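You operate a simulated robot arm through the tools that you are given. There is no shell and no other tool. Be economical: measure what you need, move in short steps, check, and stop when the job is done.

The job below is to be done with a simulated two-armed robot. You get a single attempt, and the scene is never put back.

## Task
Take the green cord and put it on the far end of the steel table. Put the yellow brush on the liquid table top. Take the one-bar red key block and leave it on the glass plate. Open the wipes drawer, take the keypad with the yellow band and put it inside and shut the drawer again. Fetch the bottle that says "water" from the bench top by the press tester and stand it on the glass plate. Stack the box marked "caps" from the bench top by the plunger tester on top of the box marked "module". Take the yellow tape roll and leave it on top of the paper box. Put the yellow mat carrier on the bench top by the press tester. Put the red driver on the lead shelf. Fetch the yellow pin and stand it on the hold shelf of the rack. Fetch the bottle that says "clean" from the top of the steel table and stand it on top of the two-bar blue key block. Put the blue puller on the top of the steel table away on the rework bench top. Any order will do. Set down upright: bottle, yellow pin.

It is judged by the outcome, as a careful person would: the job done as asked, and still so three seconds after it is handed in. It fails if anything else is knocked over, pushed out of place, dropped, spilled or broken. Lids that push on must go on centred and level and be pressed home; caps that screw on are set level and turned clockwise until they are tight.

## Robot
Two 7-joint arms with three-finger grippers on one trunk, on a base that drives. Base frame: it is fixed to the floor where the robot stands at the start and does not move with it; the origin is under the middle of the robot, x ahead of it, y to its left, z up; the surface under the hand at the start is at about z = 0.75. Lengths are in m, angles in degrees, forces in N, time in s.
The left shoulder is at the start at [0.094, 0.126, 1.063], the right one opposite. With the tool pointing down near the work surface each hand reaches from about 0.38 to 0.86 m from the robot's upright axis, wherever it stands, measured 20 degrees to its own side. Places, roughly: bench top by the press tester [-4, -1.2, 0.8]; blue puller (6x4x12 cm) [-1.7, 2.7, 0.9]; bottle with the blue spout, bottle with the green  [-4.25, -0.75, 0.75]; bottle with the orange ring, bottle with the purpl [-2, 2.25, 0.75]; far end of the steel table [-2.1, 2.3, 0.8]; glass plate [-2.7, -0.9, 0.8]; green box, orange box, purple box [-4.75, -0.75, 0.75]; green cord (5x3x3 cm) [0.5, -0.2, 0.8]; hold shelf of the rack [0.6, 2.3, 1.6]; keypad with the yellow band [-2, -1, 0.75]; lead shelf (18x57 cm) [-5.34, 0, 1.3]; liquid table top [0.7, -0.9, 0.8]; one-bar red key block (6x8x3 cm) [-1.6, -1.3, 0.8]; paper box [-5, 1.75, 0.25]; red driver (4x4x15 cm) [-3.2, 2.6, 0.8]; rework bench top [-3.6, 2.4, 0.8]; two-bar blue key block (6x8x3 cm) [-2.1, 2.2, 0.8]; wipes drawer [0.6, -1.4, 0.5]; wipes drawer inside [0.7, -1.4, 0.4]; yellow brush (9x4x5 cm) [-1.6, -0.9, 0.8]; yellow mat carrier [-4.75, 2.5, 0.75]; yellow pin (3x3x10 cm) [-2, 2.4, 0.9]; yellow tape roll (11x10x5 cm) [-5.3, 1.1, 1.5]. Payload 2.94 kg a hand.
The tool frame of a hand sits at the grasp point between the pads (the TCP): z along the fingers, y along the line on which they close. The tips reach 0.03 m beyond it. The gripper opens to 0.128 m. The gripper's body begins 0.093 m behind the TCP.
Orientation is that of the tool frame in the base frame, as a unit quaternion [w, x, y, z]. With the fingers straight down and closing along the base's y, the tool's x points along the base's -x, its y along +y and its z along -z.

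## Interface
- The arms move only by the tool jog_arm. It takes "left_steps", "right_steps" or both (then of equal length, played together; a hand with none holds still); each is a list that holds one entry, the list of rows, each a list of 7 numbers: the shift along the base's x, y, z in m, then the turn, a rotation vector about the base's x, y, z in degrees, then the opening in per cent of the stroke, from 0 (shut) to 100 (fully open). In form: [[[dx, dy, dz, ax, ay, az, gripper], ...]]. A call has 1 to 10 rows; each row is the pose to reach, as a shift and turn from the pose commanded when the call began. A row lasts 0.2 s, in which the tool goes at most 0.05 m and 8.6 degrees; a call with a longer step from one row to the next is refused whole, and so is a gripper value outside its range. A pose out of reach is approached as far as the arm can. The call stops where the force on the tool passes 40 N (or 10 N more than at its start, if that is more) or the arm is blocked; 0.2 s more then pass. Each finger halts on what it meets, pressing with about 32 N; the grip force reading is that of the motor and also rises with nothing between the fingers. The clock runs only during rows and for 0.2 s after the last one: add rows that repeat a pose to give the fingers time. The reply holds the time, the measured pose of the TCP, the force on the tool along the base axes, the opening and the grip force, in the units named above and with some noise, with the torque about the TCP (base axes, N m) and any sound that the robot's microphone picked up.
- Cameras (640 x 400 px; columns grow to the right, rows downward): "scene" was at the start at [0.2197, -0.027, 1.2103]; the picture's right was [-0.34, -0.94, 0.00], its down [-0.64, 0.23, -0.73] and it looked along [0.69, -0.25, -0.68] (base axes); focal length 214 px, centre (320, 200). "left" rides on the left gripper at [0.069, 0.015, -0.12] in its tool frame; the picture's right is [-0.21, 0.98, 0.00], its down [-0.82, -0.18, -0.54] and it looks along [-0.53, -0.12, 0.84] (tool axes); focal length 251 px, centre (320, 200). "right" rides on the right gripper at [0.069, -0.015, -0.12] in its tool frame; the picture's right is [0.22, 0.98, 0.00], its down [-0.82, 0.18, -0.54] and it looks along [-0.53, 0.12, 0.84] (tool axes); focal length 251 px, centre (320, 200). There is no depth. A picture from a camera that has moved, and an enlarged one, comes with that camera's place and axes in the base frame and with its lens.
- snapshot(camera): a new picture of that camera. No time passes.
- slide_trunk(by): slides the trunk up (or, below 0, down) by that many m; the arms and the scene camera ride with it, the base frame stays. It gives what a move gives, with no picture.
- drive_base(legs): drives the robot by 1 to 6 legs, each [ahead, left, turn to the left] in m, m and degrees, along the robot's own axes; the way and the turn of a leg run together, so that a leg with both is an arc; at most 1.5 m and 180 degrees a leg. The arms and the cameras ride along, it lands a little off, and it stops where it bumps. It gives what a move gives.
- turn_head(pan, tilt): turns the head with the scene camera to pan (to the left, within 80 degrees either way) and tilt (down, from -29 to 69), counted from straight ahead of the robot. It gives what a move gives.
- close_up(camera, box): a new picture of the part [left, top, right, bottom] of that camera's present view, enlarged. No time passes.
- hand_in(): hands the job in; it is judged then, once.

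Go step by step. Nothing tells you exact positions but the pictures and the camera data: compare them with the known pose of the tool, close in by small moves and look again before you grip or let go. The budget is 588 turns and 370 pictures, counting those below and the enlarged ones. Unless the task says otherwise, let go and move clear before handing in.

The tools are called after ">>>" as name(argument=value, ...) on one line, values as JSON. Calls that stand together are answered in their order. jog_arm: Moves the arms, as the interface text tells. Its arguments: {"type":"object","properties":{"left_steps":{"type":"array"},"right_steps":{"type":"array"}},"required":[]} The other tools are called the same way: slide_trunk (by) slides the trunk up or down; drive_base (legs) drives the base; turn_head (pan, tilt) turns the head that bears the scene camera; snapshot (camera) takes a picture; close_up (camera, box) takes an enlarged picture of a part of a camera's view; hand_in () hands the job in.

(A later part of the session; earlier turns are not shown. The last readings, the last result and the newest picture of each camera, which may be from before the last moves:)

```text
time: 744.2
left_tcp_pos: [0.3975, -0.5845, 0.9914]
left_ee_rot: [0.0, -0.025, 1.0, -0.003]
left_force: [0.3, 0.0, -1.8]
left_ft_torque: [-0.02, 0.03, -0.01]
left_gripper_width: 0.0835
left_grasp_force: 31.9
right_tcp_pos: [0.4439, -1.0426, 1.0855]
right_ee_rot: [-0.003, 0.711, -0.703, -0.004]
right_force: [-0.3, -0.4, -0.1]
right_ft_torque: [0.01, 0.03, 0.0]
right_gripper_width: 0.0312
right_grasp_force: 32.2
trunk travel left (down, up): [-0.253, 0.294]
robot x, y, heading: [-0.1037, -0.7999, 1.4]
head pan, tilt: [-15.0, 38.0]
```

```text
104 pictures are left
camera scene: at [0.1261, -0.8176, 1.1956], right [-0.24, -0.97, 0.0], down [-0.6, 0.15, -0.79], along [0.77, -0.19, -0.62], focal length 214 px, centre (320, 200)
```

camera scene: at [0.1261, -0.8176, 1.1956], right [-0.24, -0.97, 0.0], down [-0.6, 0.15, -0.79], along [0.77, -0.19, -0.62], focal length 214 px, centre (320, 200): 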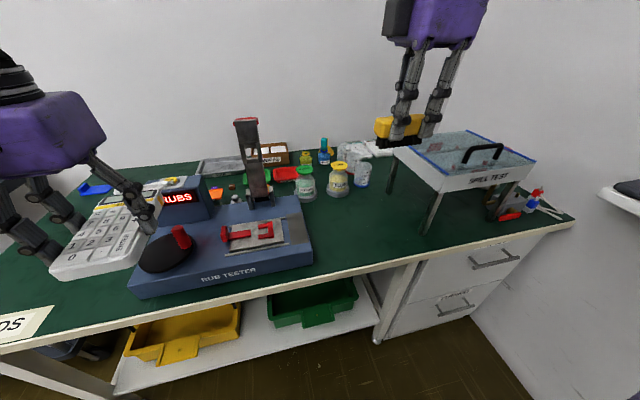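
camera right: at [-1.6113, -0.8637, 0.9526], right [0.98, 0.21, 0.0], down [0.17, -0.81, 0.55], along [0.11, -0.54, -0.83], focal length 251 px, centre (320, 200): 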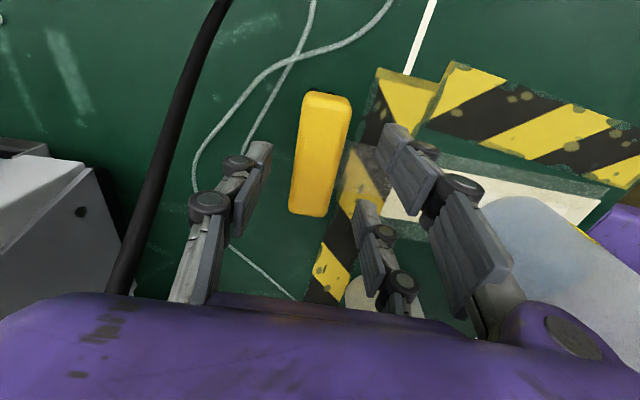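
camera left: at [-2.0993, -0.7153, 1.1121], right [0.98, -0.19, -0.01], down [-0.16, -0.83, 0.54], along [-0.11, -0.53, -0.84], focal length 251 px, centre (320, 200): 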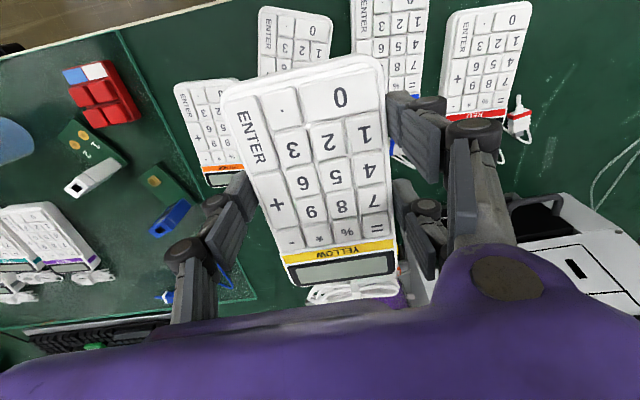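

The liquids table's free spot is near (0.48, -1.04), right below the right hand. Lower the brush there.

>>> jog_arm(right_steps=[[[0.01, 0, -0.045, 0, 0, 0, 0], [0.02, 0, -0.09, 0, 0, 0, 0], [0.03, 0, -0.135, 0, 0, 0, 0], [0.035, 0, -0.18, 0, 0, 0, 0], [0.038, 0, -0.225, 0, 0, 0, 0], [0.038, 0, -0.265, 0, 0, 0, 0]]])

>>> snapshot(camera="scene")

```text
time: 745.6
left_tcp_pos: [0.3963, -0.5867, 0.9915]
left_ee_rot: [0.0, -0.026, 1.0, -0.003]
left_force: [0.5, 0.6, -1.9]
left_ft_torque: [-0.03, 0.05, 0.0]
left_gripper_width: 0.0834
left_grasp_force: 31.7
right_tcp_pos: [0.481, -1.0452, 0.8211]
right_ee_rot: [-0.002, 0.712, -0.702, -0.004]
right_force: [0.4, 0.1, -1.1]
right_ft_torque: [0.0, 0.02, 0.02]
right_gripper_width: 0.0312
right_grasp_force: 31.5
trunk travel left (down, up): [-0.253, 0.294]
robot x, y, heading: [-0.1069, -0.8028, 1.2]
head pan, tilt: [-15.0, 38.0]
```

```text
103 pictures are left
camera scene: at [0.1267, -0.8178, 1.1955], right [-0.24, -0.97, 0.0], down [-0.6, 0.15, -0.79], along [0.77, -0.19, -0.62], focal length 214 px, centre (320, 200)
```

scene: 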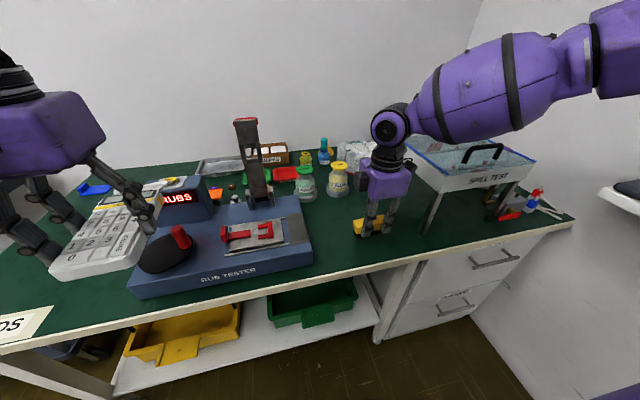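

>>> jog_arm(right_steps=[[[0, 0, -0.012, 0, 0, 0, 0], [0, 0, -0.022, 0, 0, 0, 0], [0, 0, -0.027, 0, 0, 0, 0], [0, 0, -0.031, 0, 0, 0, 0]]])

```text
time: 746.6
left_tcp_pos: [0.3944, -0.5851, 0.9917]
left_ee_rot: [0.002, -0.026, 1.0, -0.004]
left_force: [-0.5, 0.6, -1.3]
left_ft_torque: [-0.02, 0.06, -0.01]
left_gripper_width: 0.0834
left_grasp_force: 32.5
right_tcp_pos: [0.4809, -1.043, 0.7935]
right_ee_rot: [-0.004, 0.712, -0.702, -0.003]
right_force: [-5.4, -5.6, 24.5]
right_ft_torque: [-0.13, 0.17, -0.02]
right_gripper_width: 0.0312
right_grasp_force: 31.7
trunk travel left (down, up): [-0.253, 0.294]
robot x, y, heading: [-0.1045, -0.7997, 1.3]
head pan, tilt: [-15.0, 38.0]
```

Contact. Ease, release and rise.

>>> jog_arm(right_steps=[[[0, 0, 0.002, 0, 0, 0, 20], [0, 0, 0.002, 0, 0, 0, 32], [0, 0, 0.002, 0, 0, 0, 42], [0, 0, 0.002, 0, 0, 0, 48], [0, 0, 0.04, 0, 0, 0, 48], [0, 0, 0.08, 0, 0, 0, 48], [0, 0, 0.12, 0, 0, 0, 48], [-0.02, 0.02, 0.16, 0, 0, 0, 60], [-0.05, 0.04, 0.19, 0, 0, 0, 80]]])

>>> turn_head(pan=-35, tilt=40)

>>> snapshot(camera="scene")

```text
time: 748.6
left_tcp_pos: [0.3949, -0.5844, 0.9924]
left_ee_rot: [0.001, -0.026, 1.0, -0.003]
left_force: [0.4, 1.0, -0.7]
left_ft_torque: [-0.01, 0.01, -0.01]
left_gripper_width: 0.0841
left_grasp_force: 32.2
right_tcp_pos: [0.4292, -1.0035, 0.9813]
right_ee_rot: [-0.004, 0.712, -0.703, -0.003]
right_force: [-0.1, -0.5, -0.5]
right_ft_torque: [-0.01, -0.03, 0.01]
right_gripper_width: 0.1024
right_grasp_force: 0.1
trunk travel left (down, up): [-0.253, 0.294]
robot x, y, heading: [-0.1067, -0.801, 1.3]
head pan, tilt: [-15.0, 38.0]
```

```text
time: 749.5
left_tcp_pos: [0.3954, -0.5857, 0.9921]
left_ee_rot: [0.001, -0.025, 1.0, -0.004]
left_force: [0.0, -0.2, -1.7]
left_ft_torque: [0.04, 0.05, 0.02]
left_gripper_width: 0.0835
left_grasp_force: 32.3
right_tcp_pos: [0.4303, -1.0025, 0.9781]
right_ee_rot: [-0.004, 0.712, -0.702, -0.004]
right_force: [0.3, 0.2, 0.3]
right_ft_torque: [0.0, 0.0, 0.05]
right_gripper_width: 0.1021
right_grasp_force: 0.1
trunk travel left (down, up): [-0.253, 0.294]
robot x, y, heading: [-0.1088, -0.7995, 1.4]
head pan, tilt: [-35.0, 40.0]
```

```text
102 pictures are left
camera scene: at [0.1129, -0.8443, 1.1926], right [-0.55, -0.83, 0.0], down [-0.54, 0.36, -0.77], along [0.64, -0.42, -0.64], focal length 214 px, centre (320, 200)
```

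scene: 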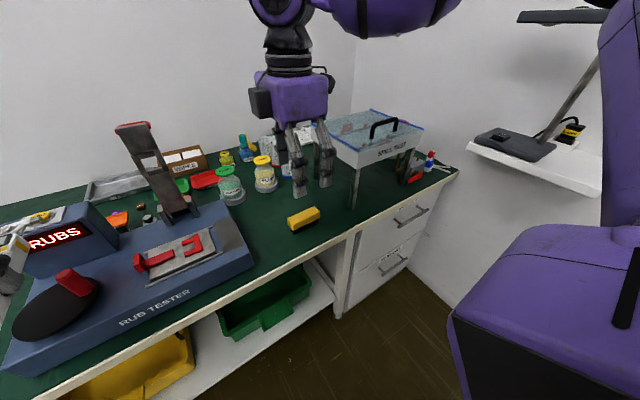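

The brush is on the liquids table top. Now the drawers: close-up.

>>> close_up(camera="scene", box=[330, 160, 470, 330])

```text
2.35 times, centred on (400, 245) of scene
camera zoom: at [0.1129, -0.8443, 1.1926], right [-0.55, -0.83, 0.0], down [-0.54, 0.36, -0.77], along [0.64, -0.42, -0.64], focal length 505 px, centre (132, 94)
```

zoom: 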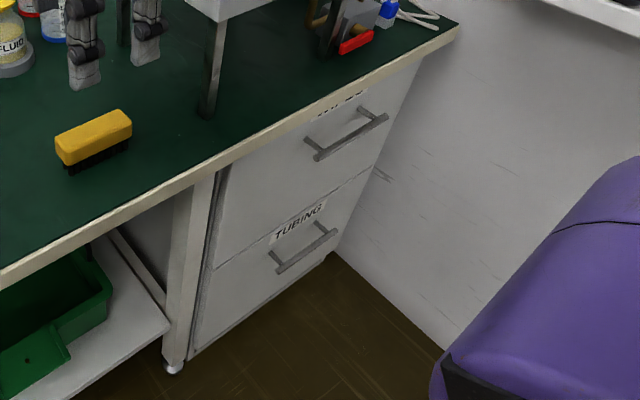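

Two drawers: the lower says TUBING; the upper label is cut off from view. Move back and right, and look from lower.

>>> drive_base(legs=[[-0.35, 0, -1.3], [0, -0.33, 0]])

>>> turn_head(pan=-15, tilt=35)

>>> snapshot(camera="scene")

```text
time: 754.5
left_tcp_pos: [0.038, -0.8855, 0.9916]
left_ee_rot: [0.004, -0.018, 1.0, -0.012]
left_force: [0.0, -0.5, -1.5]
left_ft_torque: [0.01, 0.06, -0.02]
left_gripper_width: 0.0833
left_grasp_force: 32.2
right_tcp_pos: [0.0669, -1.2925, 0.9936]
right_ee_rot: [0.006, 0.715, -0.699, 0.022]
right_force: [1.0, -0.2, -0.8]
right_ft_torque: [-0.02, 0.01, -0.01]
right_gripper_width: 0.1025
right_grasp_force: 0.2
trunk travel left (down, up): [-0.253, 0.294]
robot x, y, heading: [-0.4581, -1.1068, 0.1]
head pan, tilt: [-35.0, 40.0]
stopped in leg 2: the robot was blocked; the commanded pose is now the measured one
```

```text
time: 755.3
left_tcp_pos: [0.0389, -0.8852, 0.9928]
left_ee_rot: [0.005, -0.018, 1.0, -0.012]
left_force: [-0.2, 0.5, -1.2]
left_ft_torque: [-0.02, 0.05, -0.01]
left_gripper_width: 0.0835
left_grasp_force: 31.8
right_tcp_pos: [0.0667, -1.2959, 0.9928]
right_ee_rot: [0.008, 0.714, -0.699, 0.022]
right_force: [0.6, -0.5, 0.1]
right_ft_torque: [0.0, 0.01, 0.0]
right_gripper_width: 0.1026
right_grasp_force: 0.1
trunk travel left (down, up): [-0.253, 0.294]
robot x, y, heading: [-0.4531, -1.1064, 0.3]
head pan, tilt: [-15.0, 35.0]
```

```text
100 pictures are left
camera scene: at [-0.2355, -1.1099, 1.2028], right [-0.25, -0.97, 0.01], down [-0.55, 0.13, -0.83], along [0.8, -0.22, -0.56], focal length 214 px, centre (320, 200)
```

scene: 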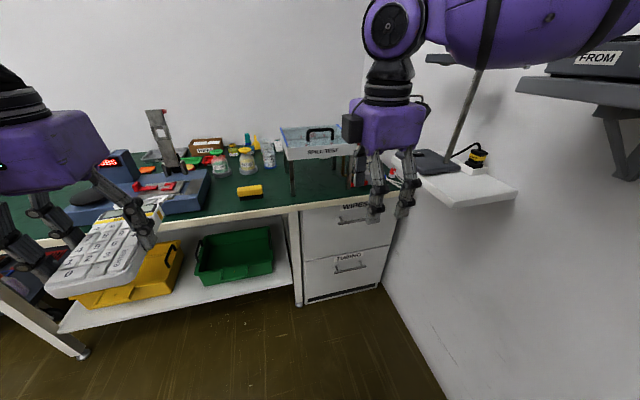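

The upper drawer is WIPES. The right elbow is against a wall shelf here, so I'll use the left arm for the drawer: first park the keypad on the free corner near the LIQUIDS sign.

>>> drive_base(legs=[[0, 0.69, 0], [0.36, 0, 0]])

>>> turn_head(pan=15, tilt=45)

>>> snapshot(camera="scene")

```text
time: 756.2
left_tcp_pos: [0.0394, -0.8887, 0.9936]
left_ee_rot: [0.004, -0.016, 1.0, -0.008]
left_force: [0.4, 0.3, -0.8]
left_ft_torque: [-0.03, 0.07, -0.01]
left_gripper_width: 0.0835
left_grasp_force: 31.4
right_tcp_pos: [0.0671, -1.2931, 0.9925]
right_ee_rot: [0.008, 0.717, -0.696, 0.024]
right_force: [0.0, -0.3, 0.4]
right_ft_torque: [-0.04, 0.01, -0.01]
right_gripper_width: 0.1021
right_grasp_force: 0.0
trunk travel left (down, up): [-0.253, 0.294]
robot x, y, heading: [-0.4573, -1.1039, 0.4]
head pan, tilt: [-15.0, 35.0]
stopped in leg 1: the robot was blocked; the commanded pose is now the measured one
```

```text
time: 757.2
left_tcp_pos: [0.038, -0.8866, 0.9931]
left_ee_rot: [0.006, -0.016, 1.0, -0.008]
left_force: [0.3, -0.2, -1.6]
left_ft_torque: [0.01, 0.02, 0.01]
left_gripper_width: 0.0838
left_grasp_force: 32.0
right_tcp_pos: [0.0661, -1.2927, 0.9936]
right_ee_rot: [0.008, 0.717, -0.697, 0.024]
right_force: [0.1, 0.0, 0.7]
right_ft_torque: [0.01, -0.01, -0.04]
right_gripper_width: 0.1024
right_grasp_force: 0.1
trunk travel left (down, up): [-0.253, 0.294]
robot x, y, heading: [-0.4594, -1.1055, 0.1]
head pan, tilt: [15.0, 45.0]
```

```text
99 pictures are left
camera scene: at [-0.242, -1.0689, 1.1873], right [0.26, -0.96, 0.01], down [-0.68, -0.19, -0.71], along [0.69, 0.18, -0.7], focal length 214 px, centre (320, 200)
```

scene: 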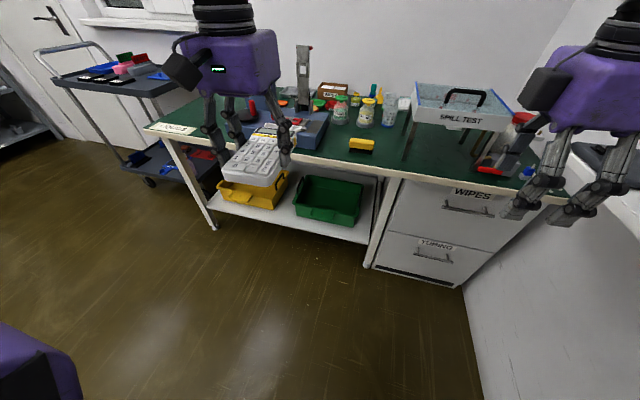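

The base refuses to move left too; let me look at what the right side touches.

>>> turn_head(pan=-75, tilt=25)

>>> snapshot(camera="scene")

```text
time: 758.8
left_tcp_pos: [0.0396, -0.8862, 0.9934]
left_ee_rot: [0.005, -0.016, 1.0, -0.008]
left_force: [0.0, -0.3, -1.2]
left_ft_torque: [-0.03, 0.0, 0.02]
left_gripper_width: 0.0833
left_grasp_force: 31.9
right_tcp_pos: [0.0663, -1.2944, 0.9935]
right_ee_rot: [0.009, 0.717, -0.697, 0.024]
right_force: [0.0, 0.4, -0.4]
right_ft_torque: [0.03, -0.01, 0.0]
right_gripper_width: 0.1023
right_grasp_force: 0.0
trunk travel left (down, up): [-0.253, 0.294]
robot x, y, heading: [-0.4557, -1.1059, 0.3]
head pan, tilt: [-75.0, 25.0]
```

```text
98 pictures are left
camera scene: at [-0.2964, -1.1788, 1.2187], right [-0.96, -0.26, -0.01], down [-0.1, 0.4, -0.91], along [0.24, -0.88, -0.41], focal length 214 px, centre (320, 200)
```

scene: 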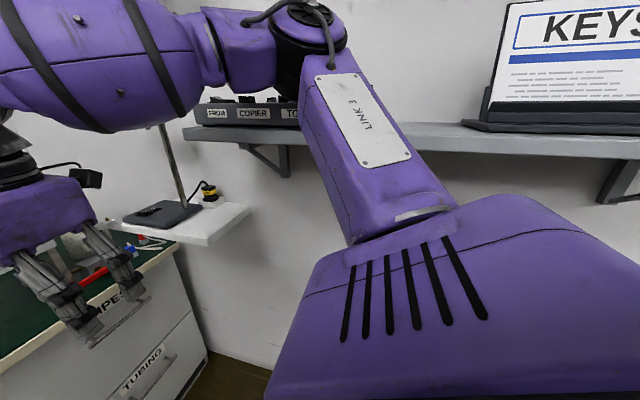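

The right elbow is touching the wall shelf. I'll pull the right hand inward to free the elbow first.

>>> jog_arm(right_steps=[[[0.0, 0.02, 0.0, 0, 0, 0, 80], [0.01, 0.04, 0.0, 0, 0, 0, 80], [0.02, 0.06, 0, 0, 0, 0, 80], [0.03, 0.08, 0, 0, 0, 0, 80]]])

>>> drive_base(legs=[[0, 0.1, 0]])

>>> snapshot(camera="scene")

```text
time: 759.8
left_tcp_pos: [0.0399, -0.8838, 0.9923]
left_ee_rot: [0.003, -0.017, 1.0, -0.01]
left_force: [0.9, 0.4, -2.1]
left_ft_torque: [-0.06, 0.07, 0.0]
left_gripper_width: 0.0835
left_grasp_force: 32.3
right_tcp_pos: [0.0979, -1.2109, 0.9906]
right_ee_rot: [0.008, 0.718, -0.696, 0.024]
right_force: [-0.1, -0.1, -0.8]
right_ft_torque: [-0.05, 0.05, -0.02]
right_gripper_width: 0.1024
right_grasp_force: 0.0
trunk travel left (down, up): [-0.253, 0.294]
robot x, y, heading: [-0.4593, -1.103, 0.2]
head pan, tilt: [-75.0, 25.0]
```

```text
time: 761.4
left_tcp_pos: [0.048, -0.7974, 0.992]
left_ee_rot: [0.001, -0.015, 1.0, -0.004]
left_force: [0.8, -0.5, -2.1]
left_ft_torque: [-0.01, 0.06, -0.02]
left_gripper_width: 0.0835
left_grasp_force: 31.5
right_tcp_pos: [0.1038, -1.1254, 0.9831]
right_ee_rot: [0.006, 0.717, -0.697, 0.016]
right_force: [0.1, 0.5, -0.8]
right_ft_torque: [-0.03, -0.01, -0.01]
right_gripper_width: 0.1025
right_grasp_force: 0.1
trunk travel left (down, up): [-0.253, 0.294]
robot x, y, heading: [-0.4576, -1.003, 0.1]
head pan, tilt: [-75.0, 25.0]
```

```text
97 pictures are left
camera scene: at [-0.2853, -1.0911, 1.216], right [-0.97, -0.26, 0.0], down [-0.11, 0.41, -0.91], along [0.24, -0.87, -0.42], focal length 214 px, centre (320, 200)
```

scene: 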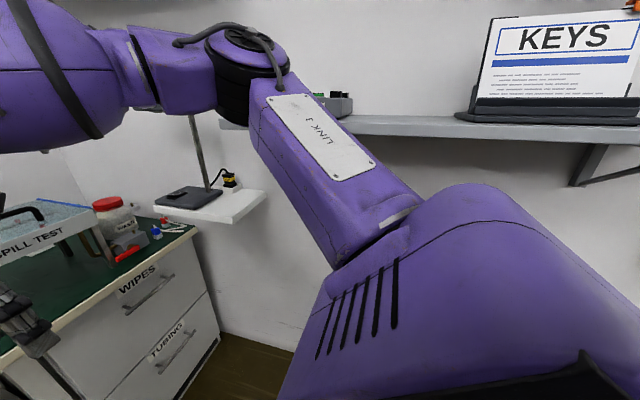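

Freed. Continue to the parking spot and check the shelf tray from there.

>>> drive_base(legs=[[0, 0.58, 0], [0.38, 0, 0]])

>>> snapshot(camera="scene")

>>> turn_head(pan=20, tilt=45)

>>> snapshot(camera="scene")

```text
time: 768.9
left_tcp_pos: [0.4192, -0.2121, 0.9921]
left_ee_rot: [0.0, -0.02, 1.0, -0.002]
left_force: [-0.3, 0.6, -0.9]
left_ft_torque: [0.02, 0.07, -0.01]
left_gripper_width: 0.0836
left_grasp_force: 31.9
right_tcp_pos: [0.4781, -0.5397, 0.9833]
right_ee_rot: [0.006, 0.718, -0.696, 0.014]
right_force: [0.4, -0.1, -0.1]
right_ft_torque: [-0.02, 0.04, -0.03]
right_gripper_width: 0.1025
right_grasp_force: 0.2
trunk travel left (down, up): [-0.253, 0.294]
robot x, y, heading: [-0.0855, -0.4237, 0.6]
head pan, tilt: [-75.0, 25.0]
```

```text
96 pictures are left
camera scene: at [0.0881, -0.5089, 1.2159], right [-0.96, -0.27, 0.0], down [-0.11, 0.41, -0.91], along [0.24, -0.87, -0.42], focal length 214 px, centre (320, 200)
```

scene: 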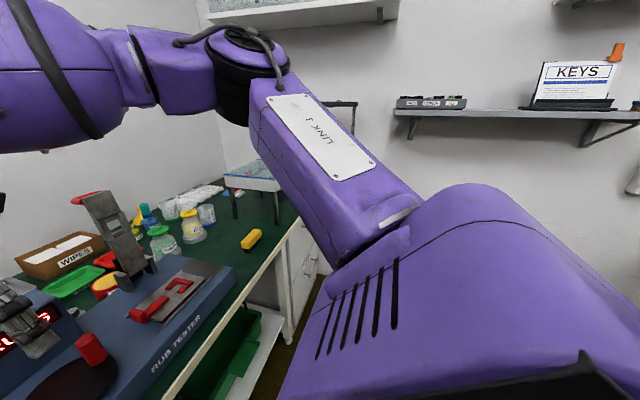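

```text
time: 770.6
left_tcp_pos: [0.4193, -0.2123, 0.9914]
left_ee_rot: [0.0, -0.02, 1.0, -0.002]
left_force: [-0.1, 0.2, -1.9]
left_ft_torque: [0.02, 0.02, 0.0]
left_gripper_width: 0.0836
left_grasp_force: 32.6
right_tcp_pos: [0.4773, -0.5394, 0.9833]
right_ee_rot: [0.006, 0.719, -0.695, 0.015]
right_force: [-0.2, -0.2, 0.1]
right_ft_torque: [0.01, 0.01, 0.0]
right_gripper_width: 0.1022
right_grasp_force: 0.0
trunk travel left (down, up): [-0.253, 0.294]
robot x, y, heading: [-0.0842, -0.4263, 0.8]
head pan, tilt: [20.0, 45.0]
```

```text
95 pictures are left
camera scene: at [0.1371, -0.469, 1.2022], right [-0.55, -0.84, 0.0], down [-0.46, 0.3, -0.83], along [0.69, -0.46, -0.55], focal length 214 px, centre (320, 200)
```

scene: 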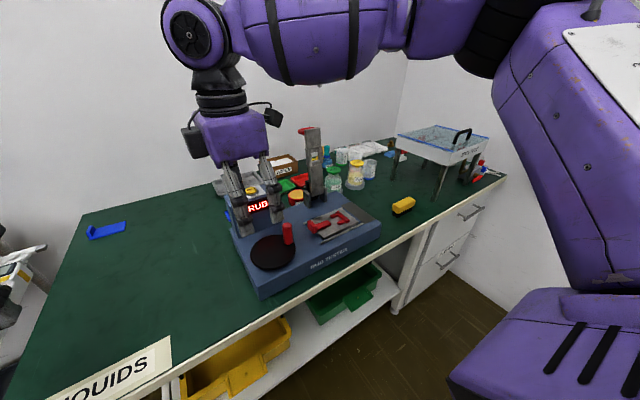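

The tray is still neat on its shelf, and there's ample free surface left of the rub tester. Park the keypad at about (0.50, -0.23).

>>> jog_arm(left_steps=[[[0.02, -0.005, -0.04, 0, 0, 0, 0], [0.04, -0.01, -0.08, 0, 0, 0, 0], [0.06, -0.015, -0.12, 0, 0, 0, 0], [0.075, -0.018, -0.16, 0, 0, 0, 0], [0.08, -0.02, -0.19, 0, 0, 0, 0], [0.08, -0.02, -0.2, 0, 0, 0, 0], [0.08, -0.02, -0.206, 0, 0, 0, 0]]])

```text
time: 772.2
left_tcp_pos: [0.4987, -0.2329, 0.7859]
left_ee_rot: [0.0, -0.02, 1.0, -0.002]
left_force: [-0.1, 0.4, -1.7]
left_ft_torque: [0.01, 0.01, -0.03]
left_gripper_width: 0.0835
left_grasp_force: 32.1
right_tcp_pos: [0.4787, -0.539, 0.9829]
right_ee_rot: [0.006, 0.719, -0.695, 0.015]
right_force: [-0.1, -0.2, -1.0]
right_ft_torque: [0.0, 0.01, 0.0]
right_gripper_width: 0.1024
right_grasp_force: 0.0
trunk travel left (down, up): [-0.253, 0.294]
robot x, y, heading: [-0.0863, -0.423, 0.7]
head pan, tilt: [20.0, 45.0]
```

>>> jog_arm(left_steps=[[[0, 0, -0.003, 0, 0, 0, 0], [0, 0, -0.003, 0, 0, 0, 68], [0, 0, -0.003, 0, 0, 0, 75], [0, 0, -0.003, 0, 0, 0, 78], [0, 0, 0.04, 0, 0, 0, 78], [0, 0, 0.08, 0, 0, 0, 78], [0, 0, 0.12, 0, 0, 0, 78], [-0.03, 0, 0.16, 0, 0, 0, 78], [-0.07, 0, 0.18, 0, 0, 0, 78]]])

>>> drive_base(legs=[[-0.3, 0, 0], [0, -0.2, -65]])

>>> turn_head(pan=20, tilt=40)

>>> snapshot(camera="scene")

```text
time: 774.2
left_tcp_pos: [0.425, -0.2302, 0.9669]
left_ee_rot: [0.0, -0.02, 1.0, -0.002]
left_force: [0.1, -0.6, -0.5]
left_ft_torque: [-0.01, -0.04, 0.0]
left_gripper_width: 0.1002
left_grasp_force: 0.1
right_tcp_pos: [0.4752, -0.5385, 0.9847]
right_ee_rot: [0.006, 0.719, -0.695, 0.015]
right_force: [-0.5, -0.3, -0.2]
right_ft_torque: [0.01, -0.04, -0.03]
right_gripper_width: 0.1026
right_grasp_force: 0.1
trunk travel left (down, up): [-0.253, 0.294]
robot x, y, heading: [-0.082, -0.4238, 0.9]
head pan, tilt: [20.0, 45.0]
```

```text
time: 779.1
left_tcp_pos: [-0.0988, -0.9729, 0.9657]
left_ee_rot: [-0.001, 0.524, 0.852, -0.002]
left_force: [0.4, 0.6, -0.1]
left_ft_torque: [0.02, -0.05, 0.02]
left_gripper_width: 0.0998
left_grasp_force: 0.0
right_tcp_pos: [-0.3602, -1.1462, 0.9827]
right_ee_rot: [-0.013, -0.229, 0.973, -0.01]
right_force: [0.5, -0.2, 0.2]
right_ft_torque: [0.04, 0.0, -0.02]
right_gripper_width: 0.1024
right_grasp_force: 0.2
trunk travel left (down, up): [-0.253, 0.294]
robot x, y, heading: [-0.4886, -0.5863, -64.5]
head pan, tilt: [20.0, 45.0]
```

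```text
time: 779.8
left_tcp_pos: [-0.0984, -0.9727, 0.965]
left_ee_rot: [-0.002, 0.525, 0.851, -0.002]
left_force: [-0.7, 1.0, 0.0]
left_ft_torque: [0.03, -0.03, 0.04]
left_gripper_width: 0.0999
left_grasp_force: 0.1
right_tcp_pos: [-0.3596, -1.1458, 0.9841]
right_ee_rot: [-0.013, -0.229, 0.973, -0.009]
right_force: [-0.6, -0.4, 0.4]
right_ft_torque: [-0.01, 0.02, -0.02]
right_gripper_width: 0.1025
right_grasp_force: 0.0
trunk travel left (down, up): [-0.253, 0.294]
robot x, y, heading: [-0.4892, -0.586, -65.0]
head pan, tilt: [20.0, 40.0]
```

```text
94 pictures are left
camera scene: at [-0.4366, -0.8074, 1.2027], right [-0.99, 0.14, 0.0], down [0.08, 0.54, -0.84], along [-0.12, -0.83, -0.55], focal length 214 px, centre (320, 200)
```

scene: 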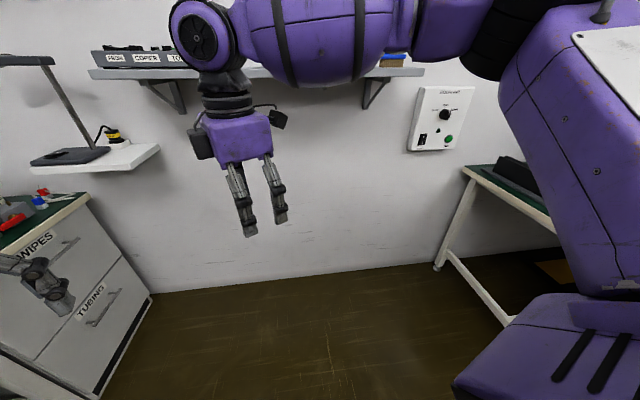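

The head seems blocked by the raised right upper arm. Move the right hand outward to restore a normal arm posture.

>>> drive_base(legs=[[-0.2, 0, 0]])

>>> jog_arm(right_steps=[[[-0.035, -0.01, 0, 0, 0, 0, 80], [-0.07, -0.02, 0, 0, 0, 0, 80], [-0.105, -0.03, 0, 0, 0, 0, 80], [-0.14, -0.04, 0, 0, 0, 0, 80], [-0.175, -0.05, 0, 0, 0, 0, 80], [-0.2, -0.05, 0, 0, 0, 0, 80]]])

>>> turn_head(pan=20, tilt=40)

>>> snapshot(camera="scene")

```text
time: 781.4
left_tcp_pos: [-0.1828, -0.7924, 0.965]
left_ee_rot: [-0.001, 0.523, 0.852, -0.002]
left_force: [-0.2, 0.4, 0.0]
left_ft_torque: [-0.04, -0.01, -0.02]
left_gripper_width: 0.0995
left_grasp_force: 0.1
right_tcp_pos: [-0.4434, -0.9655, 0.9838]
right_ee_rot: [-0.014, -0.229, 0.973, -0.01]
right_force: [-0.4, 1.2, -0.2]
right_ft_torque: [-0.05, -0.02, 0.02]
right_gripper_width: 0.1024
right_grasp_force: 0.0
trunk travel left (down, up): [-0.253, 0.294]
robot x, y, heading: [-0.5712, -0.404, -64.9]
head pan, tilt: [20.0, 40.0]
```

```text
time: 782.8
left_tcp_pos: [-0.1839, -0.7913, 0.9658]
left_ee_rot: [-0.002, 0.523, 0.852, -0.002]
left_force: [-0.2, 0.1, 0.0]
left_ft_torque: [0.0, -0.02, -0.01]
left_gripper_width: 0.0998
left_grasp_force: 0.0
right_tcp_pos: [-0.6449, -1.0156, 0.9819]
right_ee_rot: [-0.013, -0.23, 0.973, -0.01]
right_force: [0.7, 0.0, 0.0]
right_ft_torque: [0.0, -0.02, 0.01]
right_gripper_width: 0.1026
right_grasp_force: 0.1
trunk travel left (down, up): [-0.253, 0.294]
robot x, y, heading: [-0.5736, -0.4078, -64.8]
head pan, tilt: [20.0, 40.0]
```

```text
time: 783.4
left_tcp_pos: [-0.184, -0.7902, 0.9648]
left_ee_rot: [-0.002, 0.524, 0.852, -0.002]
left_force: [0.6, -0.6, -0.3]
left_ft_torque: [0.01, -0.02, -0.03]
left_gripper_width: 0.0999
left_grasp_force: 0.1
right_tcp_pos: [-0.6441, -1.0162, 0.9835]
right_ee_rot: [-0.012, -0.23, 0.973, -0.009]
right_force: [0.8, 0.7, -0.2]
right_ft_torque: [0.04, 0.03, -0.02]
right_gripper_width: 0.1026
right_grasp_force: 0.0
trunk travel left (down, up): [-0.253, 0.294]
robot x, y, heading: [-0.5698, -0.406, -64.5]
head pan, tilt: [20.0, 40.0]
```

```text
93 pictures are left
camera scene: at [-0.4489, -0.5982, 1.1926], right [-0.7, -0.71, 0.0], down [-0.46, 0.45, -0.77], along [0.54, -0.54, -0.64], focal length 214 px, centre (320, 200)
```

scene: 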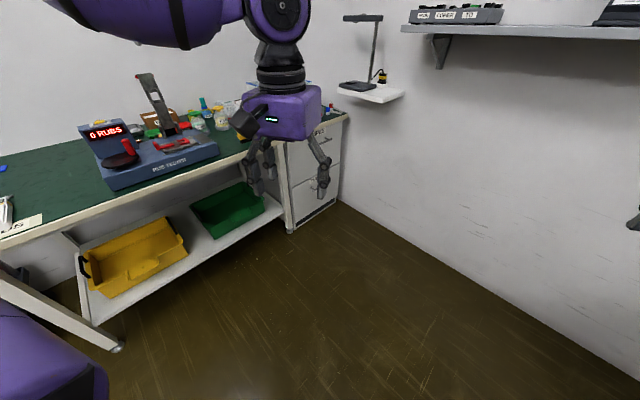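

Head is free again. I'll pull the right hand closer, then drive to a spot from which the left hand can reach the WIPES handle.

>>> jog_arm(right_steps=[[[-0.015, 0.03, 0, 0, 0, 0, 80], [-0.03, 0.06, 0, 0, 0, 0, 80], [-0.045, 0.09, 0.01, 0, 0, 0, 80], [-0.06, 0.12, 0.02, 0, 0, 0, 80]]], left_steps=[[[0, 0.02, 0.01, 0, 0, -7, 80], [0, 0.04, 0.02, 0, 0, -14, 80], [0, 0.06, 0.02, 0, 0, -21, 80], [0, 0.06, 0.02, 0, 0, -26.5, 80]]])

>>> drive_base(legs=[[0.4, 0.12, 0], [0.2, 0.065, 0]])

>>> snapshot(camera="scene")

```text
time: 784.4
left_tcp_pos: [-0.1833, -0.73, 0.9854]
left_ee_rot: [-0.003, 0.705, 0.709, -0.002]
left_force: [0.1, -0.3, -0.2]
left_ft_torque: [-0.01, -0.06, 0.03]
left_gripper_width: 0.1025
left_grasp_force: 0.1
right_tcp_pos: [-0.7052, -0.8982, 1.0029]
right_ee_rot: [-0.014, -0.229, 0.973, -0.009]
right_force: [0.3, 0.2, 0.9]
right_ft_torque: [-0.01, -0.01, 0.01]
right_gripper_width: 0.1024
right_grasp_force: 0.1
trunk travel left (down, up): [-0.253, 0.294]
robot x, y, heading: [-0.575, -0.4023, -64.9]
head pan, tilt: [20.0, 40.0]
```

```text
time: 788.2
left_tcp_pos: [0.2436, -1.192, 0.9852]
left_ee_rot: [-0.002, 0.704, 0.711, -0.002]
left_force: [0.9, -0.9, 0.1]
left_ft_torque: [0.06, 0.04, 0.01]
left_gripper_width: 0.1026
left_grasp_force: 0.0
right_tcp_pos: [-0.2784, -1.3606, 1.0036]
right_ee_rot: [-0.014, -0.231, 0.973, -0.008]
right_force: [0.0, -0.4, -0.1]
right_ft_torque: [0.02, 0.02, 0.01]
right_gripper_width: 0.1025
right_grasp_force: 0.0
trunk travel left (down, up): [-0.253, 0.294]
robot x, y, heading: [-0.1457, -0.8691, -64.4]
head pan, tilt: [20.0, 40.0]
```

```text
92 pictures are left
camera scene: at [-0.0225, -1.0607, 1.1925], right [-0.7, -0.71, 0.0], down [-0.46, 0.45, -0.77], along [0.55, -0.54, -0.64], focal length 214 px, centre (320, 200)
```

scene: 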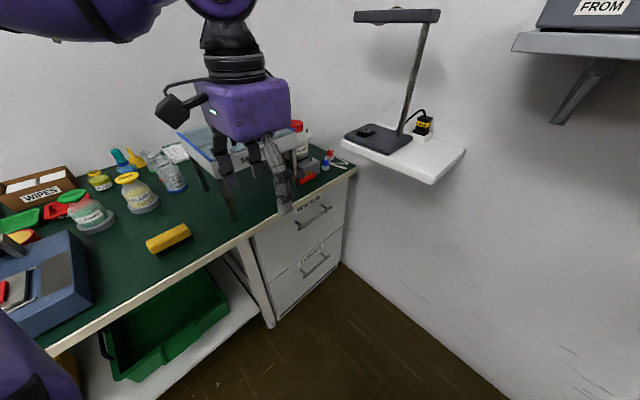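

>>> close_up(camera="scene", box=[230, 160, 380, 300])

```text
2.86 times, centred on (305, 230) of scene
camera zoom: at [-0.0225, -1.0607, 1.1925], right [-0.7, -0.71, 0.0], down [-0.46, 0.45, -0.77], along [0.55, -0.54, -0.64], focal length 613 px, centre (363, 114)
```

zoom: 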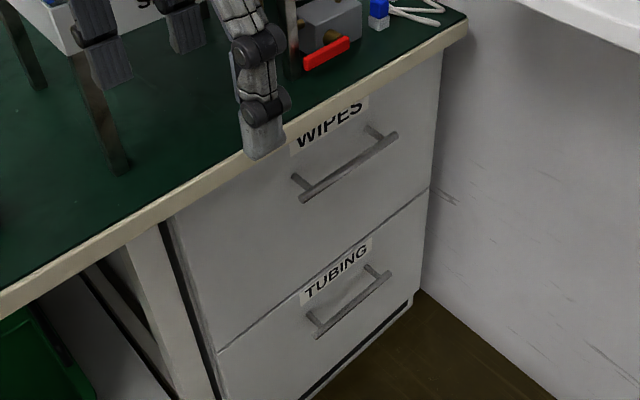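

The WIPES bar handle is at about x 0.419, y -1.384..-1.564, z 0.598, just under the table overhang. I'll pitch the left hand 60° to point forward, lower it in front, and move the base a bit closer.

>>> jog_arm(left_steps=[[[0, -0.01, -0.02, 0, -8, 0, 60], [0, -0.02, -0.05, 0, -16, 0, 50], [0, -0.03, -0.08, 0, -24, 0, 45], [0, -0.04, -0.12, 0, -32, 0, 45], [0, -0.05, -0.16, 0, -40, 0, 45], [0, -0.06, -0.2, 0, -48, 0, 45], [0, -0.07, -0.24, 0, -56, 0, 45], [0, -0.08, -0.28, 0, -60, 0, 45], [0, -0.09, -0.32, 0, -60, 0, 45], [0, -0.1, -0.36, 0, -60, 0, 45]]])

>>> snapshot(camera="left")

>>> snapshot(camera="scene")

```text
time: 790.4
left_tcp_pos: [0.3551, -1.1961, 0.7703]
left_ee_rot: [0.354, 0.61, 0.617, 0.349]
left_force: [-0.3, 0.6, -0.9]
left_ft_torque: [0.03, -0.04, -0.03]
left_gripper_width: 0.0577
left_grasp_force: 0.0
left hand out of reach, approached as far as the arm can: row 5, 6, 7, 8, 9, 10
right_tcp_pos: [-0.278, -1.3612, 1.0021]
right_ee_rot: [-0.014, -0.231, 0.973, -0.009]
right_force: [0.3, -0.4, -0.4]
right_ft_torque: [-0.02, -0.01, -0.04]
right_gripper_width: 0.1025
right_grasp_force: 0.1
trunk travel left (down, up): [-0.253, 0.294]
robot x, y, heading: [-0.1449, -0.8664, -64.6]
head pan, tilt: [20.0, 40.0]
```

```text
90 pictures are left
camera left: at [0.2569, -1.1257, 0.8435], right [0.5, -0.2, 0.84], down [-0.55, -0.82, 0.13], along [0.67, -0.53, -0.52], focal length 251 px, centre (320, 200)
```

left: 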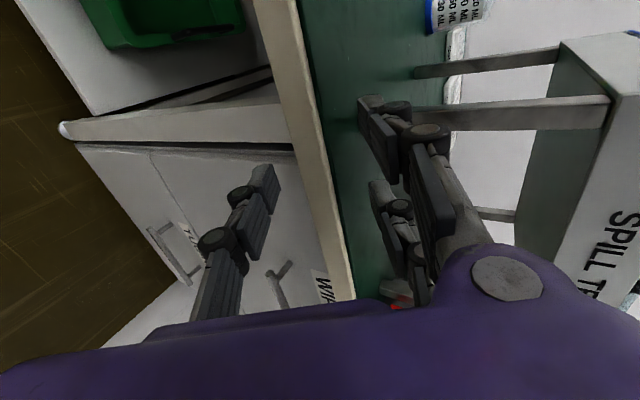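

```text
89 pictures are left
camera scene: at [-0.0228, -1.0603, 1.1927], right [-0.7, -0.71, 0.0], down [-0.46, 0.45, -0.77], along [0.55, -0.54, -0.64], focal length 214 px, centre (320, 200)
```

scene: 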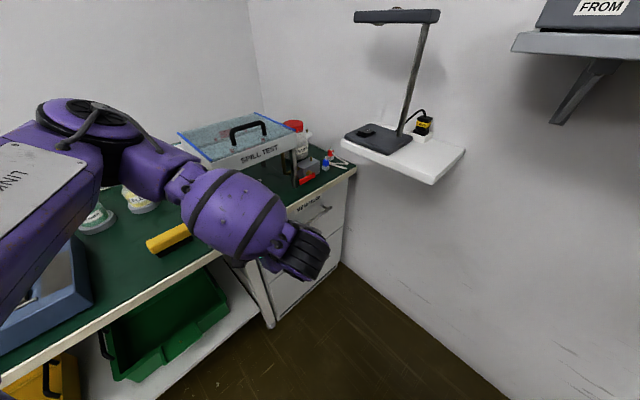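

This orientation is at the left arm's limit. I'll withdraw from the table edge and instead set up the right arm: back off first.

>>> drive_base(legs=[[-0.13, -0.25, 0]])

>>> jog_arm(left_steps=[[[0, 0.02, 0.03, 0, 8, 0, 50], [0, 0.04, 0.06, 0, 16, 0, 60], [0, 0.06, 0.09, 0, 24, 0, 70], [0, 0.08, 0.12, 0, 32, 0, 80], [-0.02, 0.1, 0.15, 0, 40, 0, 90], [-0.04, 0.12, 0.18, 0, 48, 0, 100], [-0.06, 0.14, 0.2, 0, 56, 0, 100], [-0.08, 0.16, 0.22, 0, 60, 0, 100]]])

>>> snapshot(camera="scene")

```text
time: 793.2
left_tcp_pos: [0.0742, -1.1827, 0.7707]
left_ee_rot: [0.353, 0.609, 0.618, 0.349]
left_force: [-1.1, 0.8, -0.2]
left_ft_torque: [0.01, -0.01, 0.02]
left_gripper_width: 0.0575
left_grasp_force: 0.0
right_tcp_pos: [-0.5569, -1.3507, 1.0029]
right_ee_rot: [-0.013, -0.233, 0.972, -0.009]
right_force: [0.7, -0.2, 0.2]
right_ft_torque: [0.01, -0.01, -0.01]
right_gripper_width: 0.1027
right_grasp_force: 0.0
trunk travel left (down, up): [-0.253, 0.294]
robot x, y, heading: [-0.4268, -0.8562, -64.5]
head pan, tilt: [20.0, 40.0]
```

```text
time: 795.0
left_tcp_pos: [-0.0077, -1.0212, 0.9912]
left_ee_rot: [-0.004, 0.703, 0.712, -0.003]
left_force: [0.0, 0.4, 0.5]
left_ft_torque: [0.03, -0.03, -0.01]
left_gripper_width: 0.1282
left_grasp_force: 0.0
right_tcp_pos: [-0.557, -1.3508, 1.0042]
right_ee_rot: [-0.013, -0.233, 0.972, -0.008]
right_force: [0.8, 0.4, 0.8]
right_ft_torque: [0.0, 0.0, 0.01]
right_gripper_width: 0.1023
right_grasp_force: 0.1
trunk travel left (down, up): [-0.253, 0.294]
robot x, y, heading: [-0.4251, -0.8557, -64.2]
head pan, tilt: [20.0, 40.0]
```

```text
88 pictures are left
camera scene: at [-0.3038, -1.0488, 1.1927], right [-0.7, -0.72, 0.0], down [-0.46, 0.45, -0.77], along [0.55, -0.54, -0.64], focal length 214 px, centre (320, 200)
```

scene: 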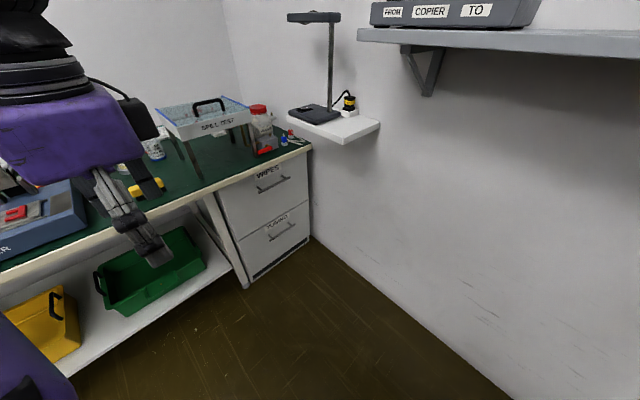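

All fine. Turn the base to face +x (the right hand is already yawed 90°), lower the trunk, and pitch the right hand forward.

>>> drive_base(legs=[[0, 0, 57]])

>>> slide_trunk(by=-0.18)

>>> jog_arm(right_steps=[[[0, 0, 0, 0, -8, 0, 60], [0, 0, 0, 0, -16, 0, 50], [0, 0, 0, 0, -24, 0, 40], [0, 0, 0, 0, -32, 0, 40], [0, 0, 0, 0, -40, 0, 40], [0, 0, 0, 0, -48, 0, 40], [0, 0, 0, 0, -54, 0, 40], [0, 0, 0, 0, -60, 0, 40]]])

>>> turn_head(pan=-20, tilt=35)

>>> snapshot(camera="scene")

```text
time: 798.0
left_tcp_pos: [-0.0678, -0.5843, 0.9893]
left_ee_rot: [-0.002, 0.266, 0.964, -0.004]
left_force: [0.8, 0.5, 0.6]
left_ft_torque: [-0.01, 0.04, 0.01]
left_gripper_width: 0.1279
left_grasp_force: 0.0
right_tcp_pos: [-0.0749, -1.2254, 1.0031]
right_ee_rot: [-0.008, -0.679, 0.734, -0.015]
right_force: [-0.2, 0.0, 0.0]
right_ft_torque: [-0.04, 0.0, -0.01]
right_gripper_width: 0.1023
right_grasp_force: 0.1
trunk travel left (down, up): [-0.253, 0.294]
robot x, y, heading: [-0.431, -0.8578, -5.9]
head pan, tilt: [20.0, 40.0]
```

```text
time: 800.0
left_tcp_pos: [-0.0673, -0.5833, 0.8094]
left_ee_rot: [-0.003, 0.267, 0.964, -0.004]
left_force: [-0.2, -0.3, -0.6]
left_ft_torque: [0.0, 0.03, 0.03]
left_gripper_width: 0.1281
left_grasp_force: 0.0
right_tcp_pos: [-0.0767, -1.2248, 0.8244]
right_ee_rot: [-0.008, -0.677, 0.736, -0.015]
right_force: [0.3, -0.4, -0.9]
right_ft_torque: [0.01, -0.02, -0.02]
right_gripper_width: 0.1024
right_grasp_force: 0.1
trunk travel left (down, up): [-0.073, 0.474]
robot x, y, heading: [-0.4257, -0.8585, -5.8]
head pan, tilt: [20.0, 40.0]
```

```text
time: 801.8
left_tcp_pos: [-0.0678, -0.5836, 0.8097]
left_ee_rot: [-0.003, 0.267, 0.964, -0.004]
left_force: [-0.7, 0.4, -0.1]
left_ft_torque: [0.0, 0.0, -0.03]
left_gripper_width: 0.1282
left_grasp_force: 0.0
right_tcp_pos: [-0.0397, -1.2482, 0.9173]
right_ee_rot: [0.332, -0.596, 0.656, -0.324]
right_force: [0.3, -0.6, 0.0]
right_ft_torque: [0.02, 0.01, 0.01]
right_gripper_width: 0.051
right_grasp_force: 0.0
right hand out of reach, approached as far as the arm can: row 3, 4, 5, 6, 7, 8
trunk travel left (down, up): [-0.073, 0.474]
robot x, y, heading: [-0.4271, -0.8563, -6.0]
head pan, tilt: [20.0, 40.0]
```

```text
time: 802.9
left_tcp_pos: [-0.0663, -0.5842, 0.8102]
left_ee_rot: [-0.003, 0.265, 0.964, -0.004]
left_force: [0.6, 0.1, -0.3]
left_ft_torque: [0.03, -0.04, -0.01]
left_gripper_width: 0.1282
left_grasp_force: 0.1
right_tcp_pos: [-0.04, -1.2485, 0.9174]
right_ee_rot: [0.331, -0.596, 0.656, -0.324]
right_force: [-1.0, 1.1, 0.1]
right_ft_torque: [-0.01, -0.01, -0.02]
right_gripper_width: 0.0511
right_grasp_force: 0.2
trunk travel left (down, up): [-0.073, 0.474]
robot x, y, heading: [-0.428, -0.858, -5.7]
head pan, tilt: [-20.0, 35.0]
```

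```text
87 pictures are left
camera scene: at [-0.1347, -0.9165, 0.9966], right [-0.44, -0.9, 0.0], down [-0.52, 0.25, -0.82], along [0.74, -0.36, -0.57], focal length 214 px, centre (320, 200)
```

scene: 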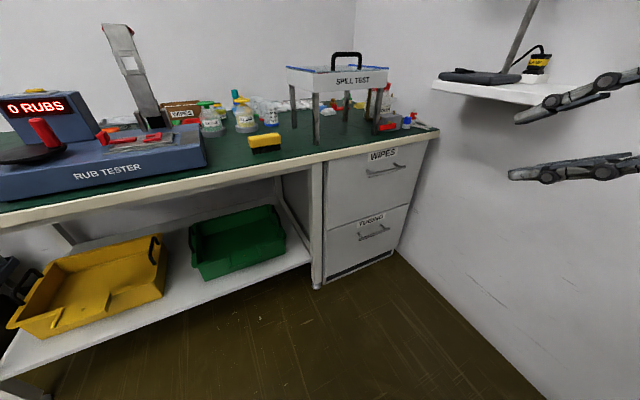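

>>> close_up(camera="scene", box=[310, 130, 450, 290])

```text
2.50 times, centred on (380, 210) of scene
camera zoom: at [-0.1347, -0.9165, 0.9966], right [-0.44, -0.9, 0.0], down [-0.52, 0.25, -0.82], along [0.74, -0.36, -0.57], focal length 536 px, centre (170, 175)
```

zoom: 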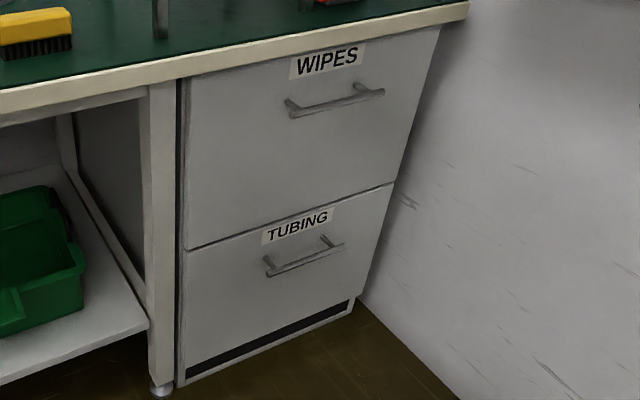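

Handle bar confirmed near (0.419, -1.47, 0.61). Bring the right hand forward/inward and lower, then shift the base right.

>>> jog_arm(right_steps=[[[0.02, 0.01, -0.02, 0, 0, 0, 40], [0.04, 0.02, -0.05, 0, 0, 0, 40], [0.06, 0.03, -0.08, 0, 0, 0, 40], [0.08, 0.04, -0.11, 0, 0, 0, 40], [0.1, 0.05, -0.14, 0, 0, 0, 40], [0.12, 0.06, -0.17, 0, 0, 0, 40], [0.13, 0.07, -0.2, 0, 0, 0, 40], [0.14, 0.08, -0.23, 0, 0, 0, 40]]])

>>> drive_base(legs=[[0, -0.15, 0]])

>>> snapshot(camera="scene")

```text
time: 804.7
left_tcp_pos: [-0.0684, -0.586, 0.8099]
left_ee_rot: [-0.001, 0.266, 0.964, -0.004]
left_force: [-0.9, 0.0, 0.2]
left_ft_torque: [0.03, -0.03, -0.03]
left_gripper_width: 0.1281
left_grasp_force: 0.1
right_tcp_pos: [0.1522, -1.1678, 0.7236]
right_ee_rot: [0.332, -0.595, 0.657, -0.323]
right_force: [-0.1, 0.5, 0.3]
right_ft_torque: [0.01, -0.03, -0.02]
right_gripper_width: 0.0512
right_grasp_force: 0.0
right hand out of reach, approached as far as the arm can: row 1, 2, 3, 4, 5, 6, 7, 8
trunk travel left (down, up): [-0.073, 0.474]
robot x, y, heading: [-0.4268, -0.8588, -6.0]
head pan, tilt: [-20.0, 35.0]
```

```text
time: 806.6
left_tcp_pos: [-0.0829, -0.7351, 0.8108]
left_ee_rot: [-0.004, 0.268, 0.963, -0.003]
left_force: [-0.2, -0.1, 0.1]
left_ft_torque: [-0.01, 0.01, -0.01]
left_gripper_width: 0.1282
left_grasp_force: 0.0
right_tcp_pos: [0.1377, -1.3179, 0.7234]
right_ee_rot: [0.331, -0.595, 0.657, -0.323]
right_force: [-0.2, -0.3, 0.1]
right_ft_torque: [-0.02, 0.04, 0.02]
right_gripper_width: 0.0512
right_grasp_force: 0.1
trunk travel left (down, up): [-0.073, 0.474]
robot x, y, heading: [-0.4465, -1.0053, -6.0]
head pan, tilt: [-20.0, 35.0]
```

```text
85 pictures are left
camera scene: at [-0.1505, -1.0667, 0.9966], right [-0.44, -0.9, 0.0], down [-0.52, 0.25, -0.82], along [0.74, -0.36, -0.57], focal length 214 px, centre (320, 200)
```

scene: 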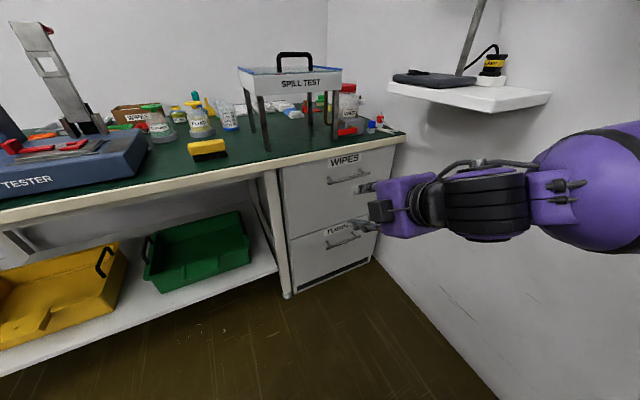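

The right hand points at the drawer. Lower it and move the base in.

>>> jog_arm(right_steps=[[[0, 0, -0.03, 0, 0, 0, 40], [0, 0, -0.06, 0, 0, 0, 40], [0, 0, -0.08, 0, 0, 0, 40]]])

>>> drive_base(legs=[[0, -0.12, 0], [0.18, 0, 0]])

>>> snapshot(camera="right")

>>> close_up(camera="scene", box=[250, 120, 450, 300])

```text
time: 807.4
left_tcp_pos: [-0.0819, -0.7343, 0.8092]
left_ee_rot: [-0.004, 0.267, 0.964, -0.003]
left_force: [1.0, 0.5, -0.2]
left_ft_torque: [0.02, 0.03, 0.02]
left_gripper_width: 0.128
left_grasp_force: 0.1
right_tcp_pos: [0.1377, -1.3175, 0.6426]
right_ee_rot: [0.332, -0.595, 0.657, -0.323]
right_force: [0.2, -0.3, -0.5]
right_ft_torque: [-0.03, -0.02, 0.01]
right_gripper_width: 0.0511
right_grasp_force: 0.1
trunk travel left (down, up): [-0.073, 0.474]
robot x, y, heading: [-0.4436, -1.005, -6.1]
head pan, tilt: [-20.0, 35.0]
```

```text
time: 809.4
left_tcp_pos: [-0.0987, -0.8295, 0.8085]
left_ee_rot: [0.001, 0.264, 0.965, -0.009]
left_force: [0.1, 0.0, 0.9]
left_ft_torque: [0.02, -0.02, 0.01]
left_gripper_width: 0.1281
left_grasp_force: 0.0
right_tcp_pos: [0.1266, -1.4118, 0.6491]
right_ee_rot: [0.33, -0.601, 0.65, -0.327]
right_force: [-0.4, -0.4, 0.3]
right_ft_torque: [-0.01, -0.01, 0.0]
right_gripper_width: 0.0512
right_grasp_force: 0.0
trunk travel left (down, up): [-0.073, 0.474]
robot x, y, heading: [-0.4588, -1.1142, -5.6]
head pan, tilt: [-20.0, 35.0]
stopped in leg 2: the robot was blocked; the commanded pose is now the measured one
```

```text
84 pictures are left
camera right: at [0.0323, -1.4775, 0.7271], right [-0.57, -0.15, -0.81], down [-0.5, 0.85, 0.19], along [0.66, 0.51, -0.55], focal length 251 px, centre (320, 200)
```

right: 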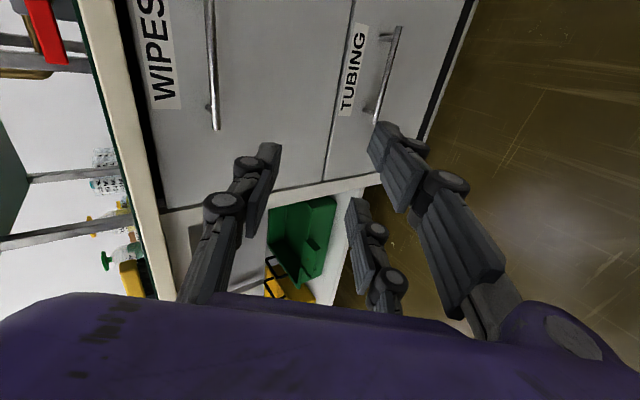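

```text
2.22 times, centred on (350, 210) of scene
camera zoom: at [-0.1657, -1.1617, 0.9993], right [-0.44, -0.9, 0.01], down [-0.51, 0.24, -0.83], along [0.74, -0.36, -0.56], focal length 477 px, centre (253, 178)
```

zoom: 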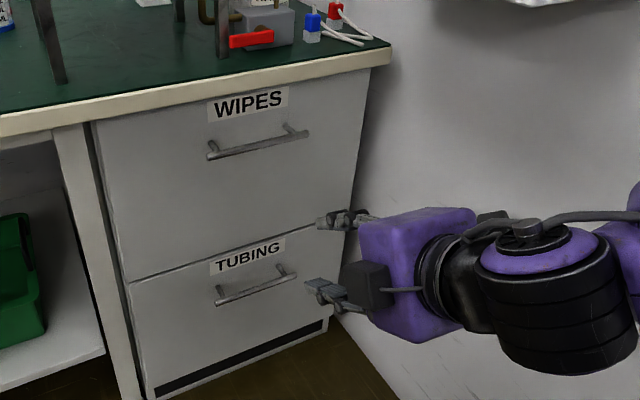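

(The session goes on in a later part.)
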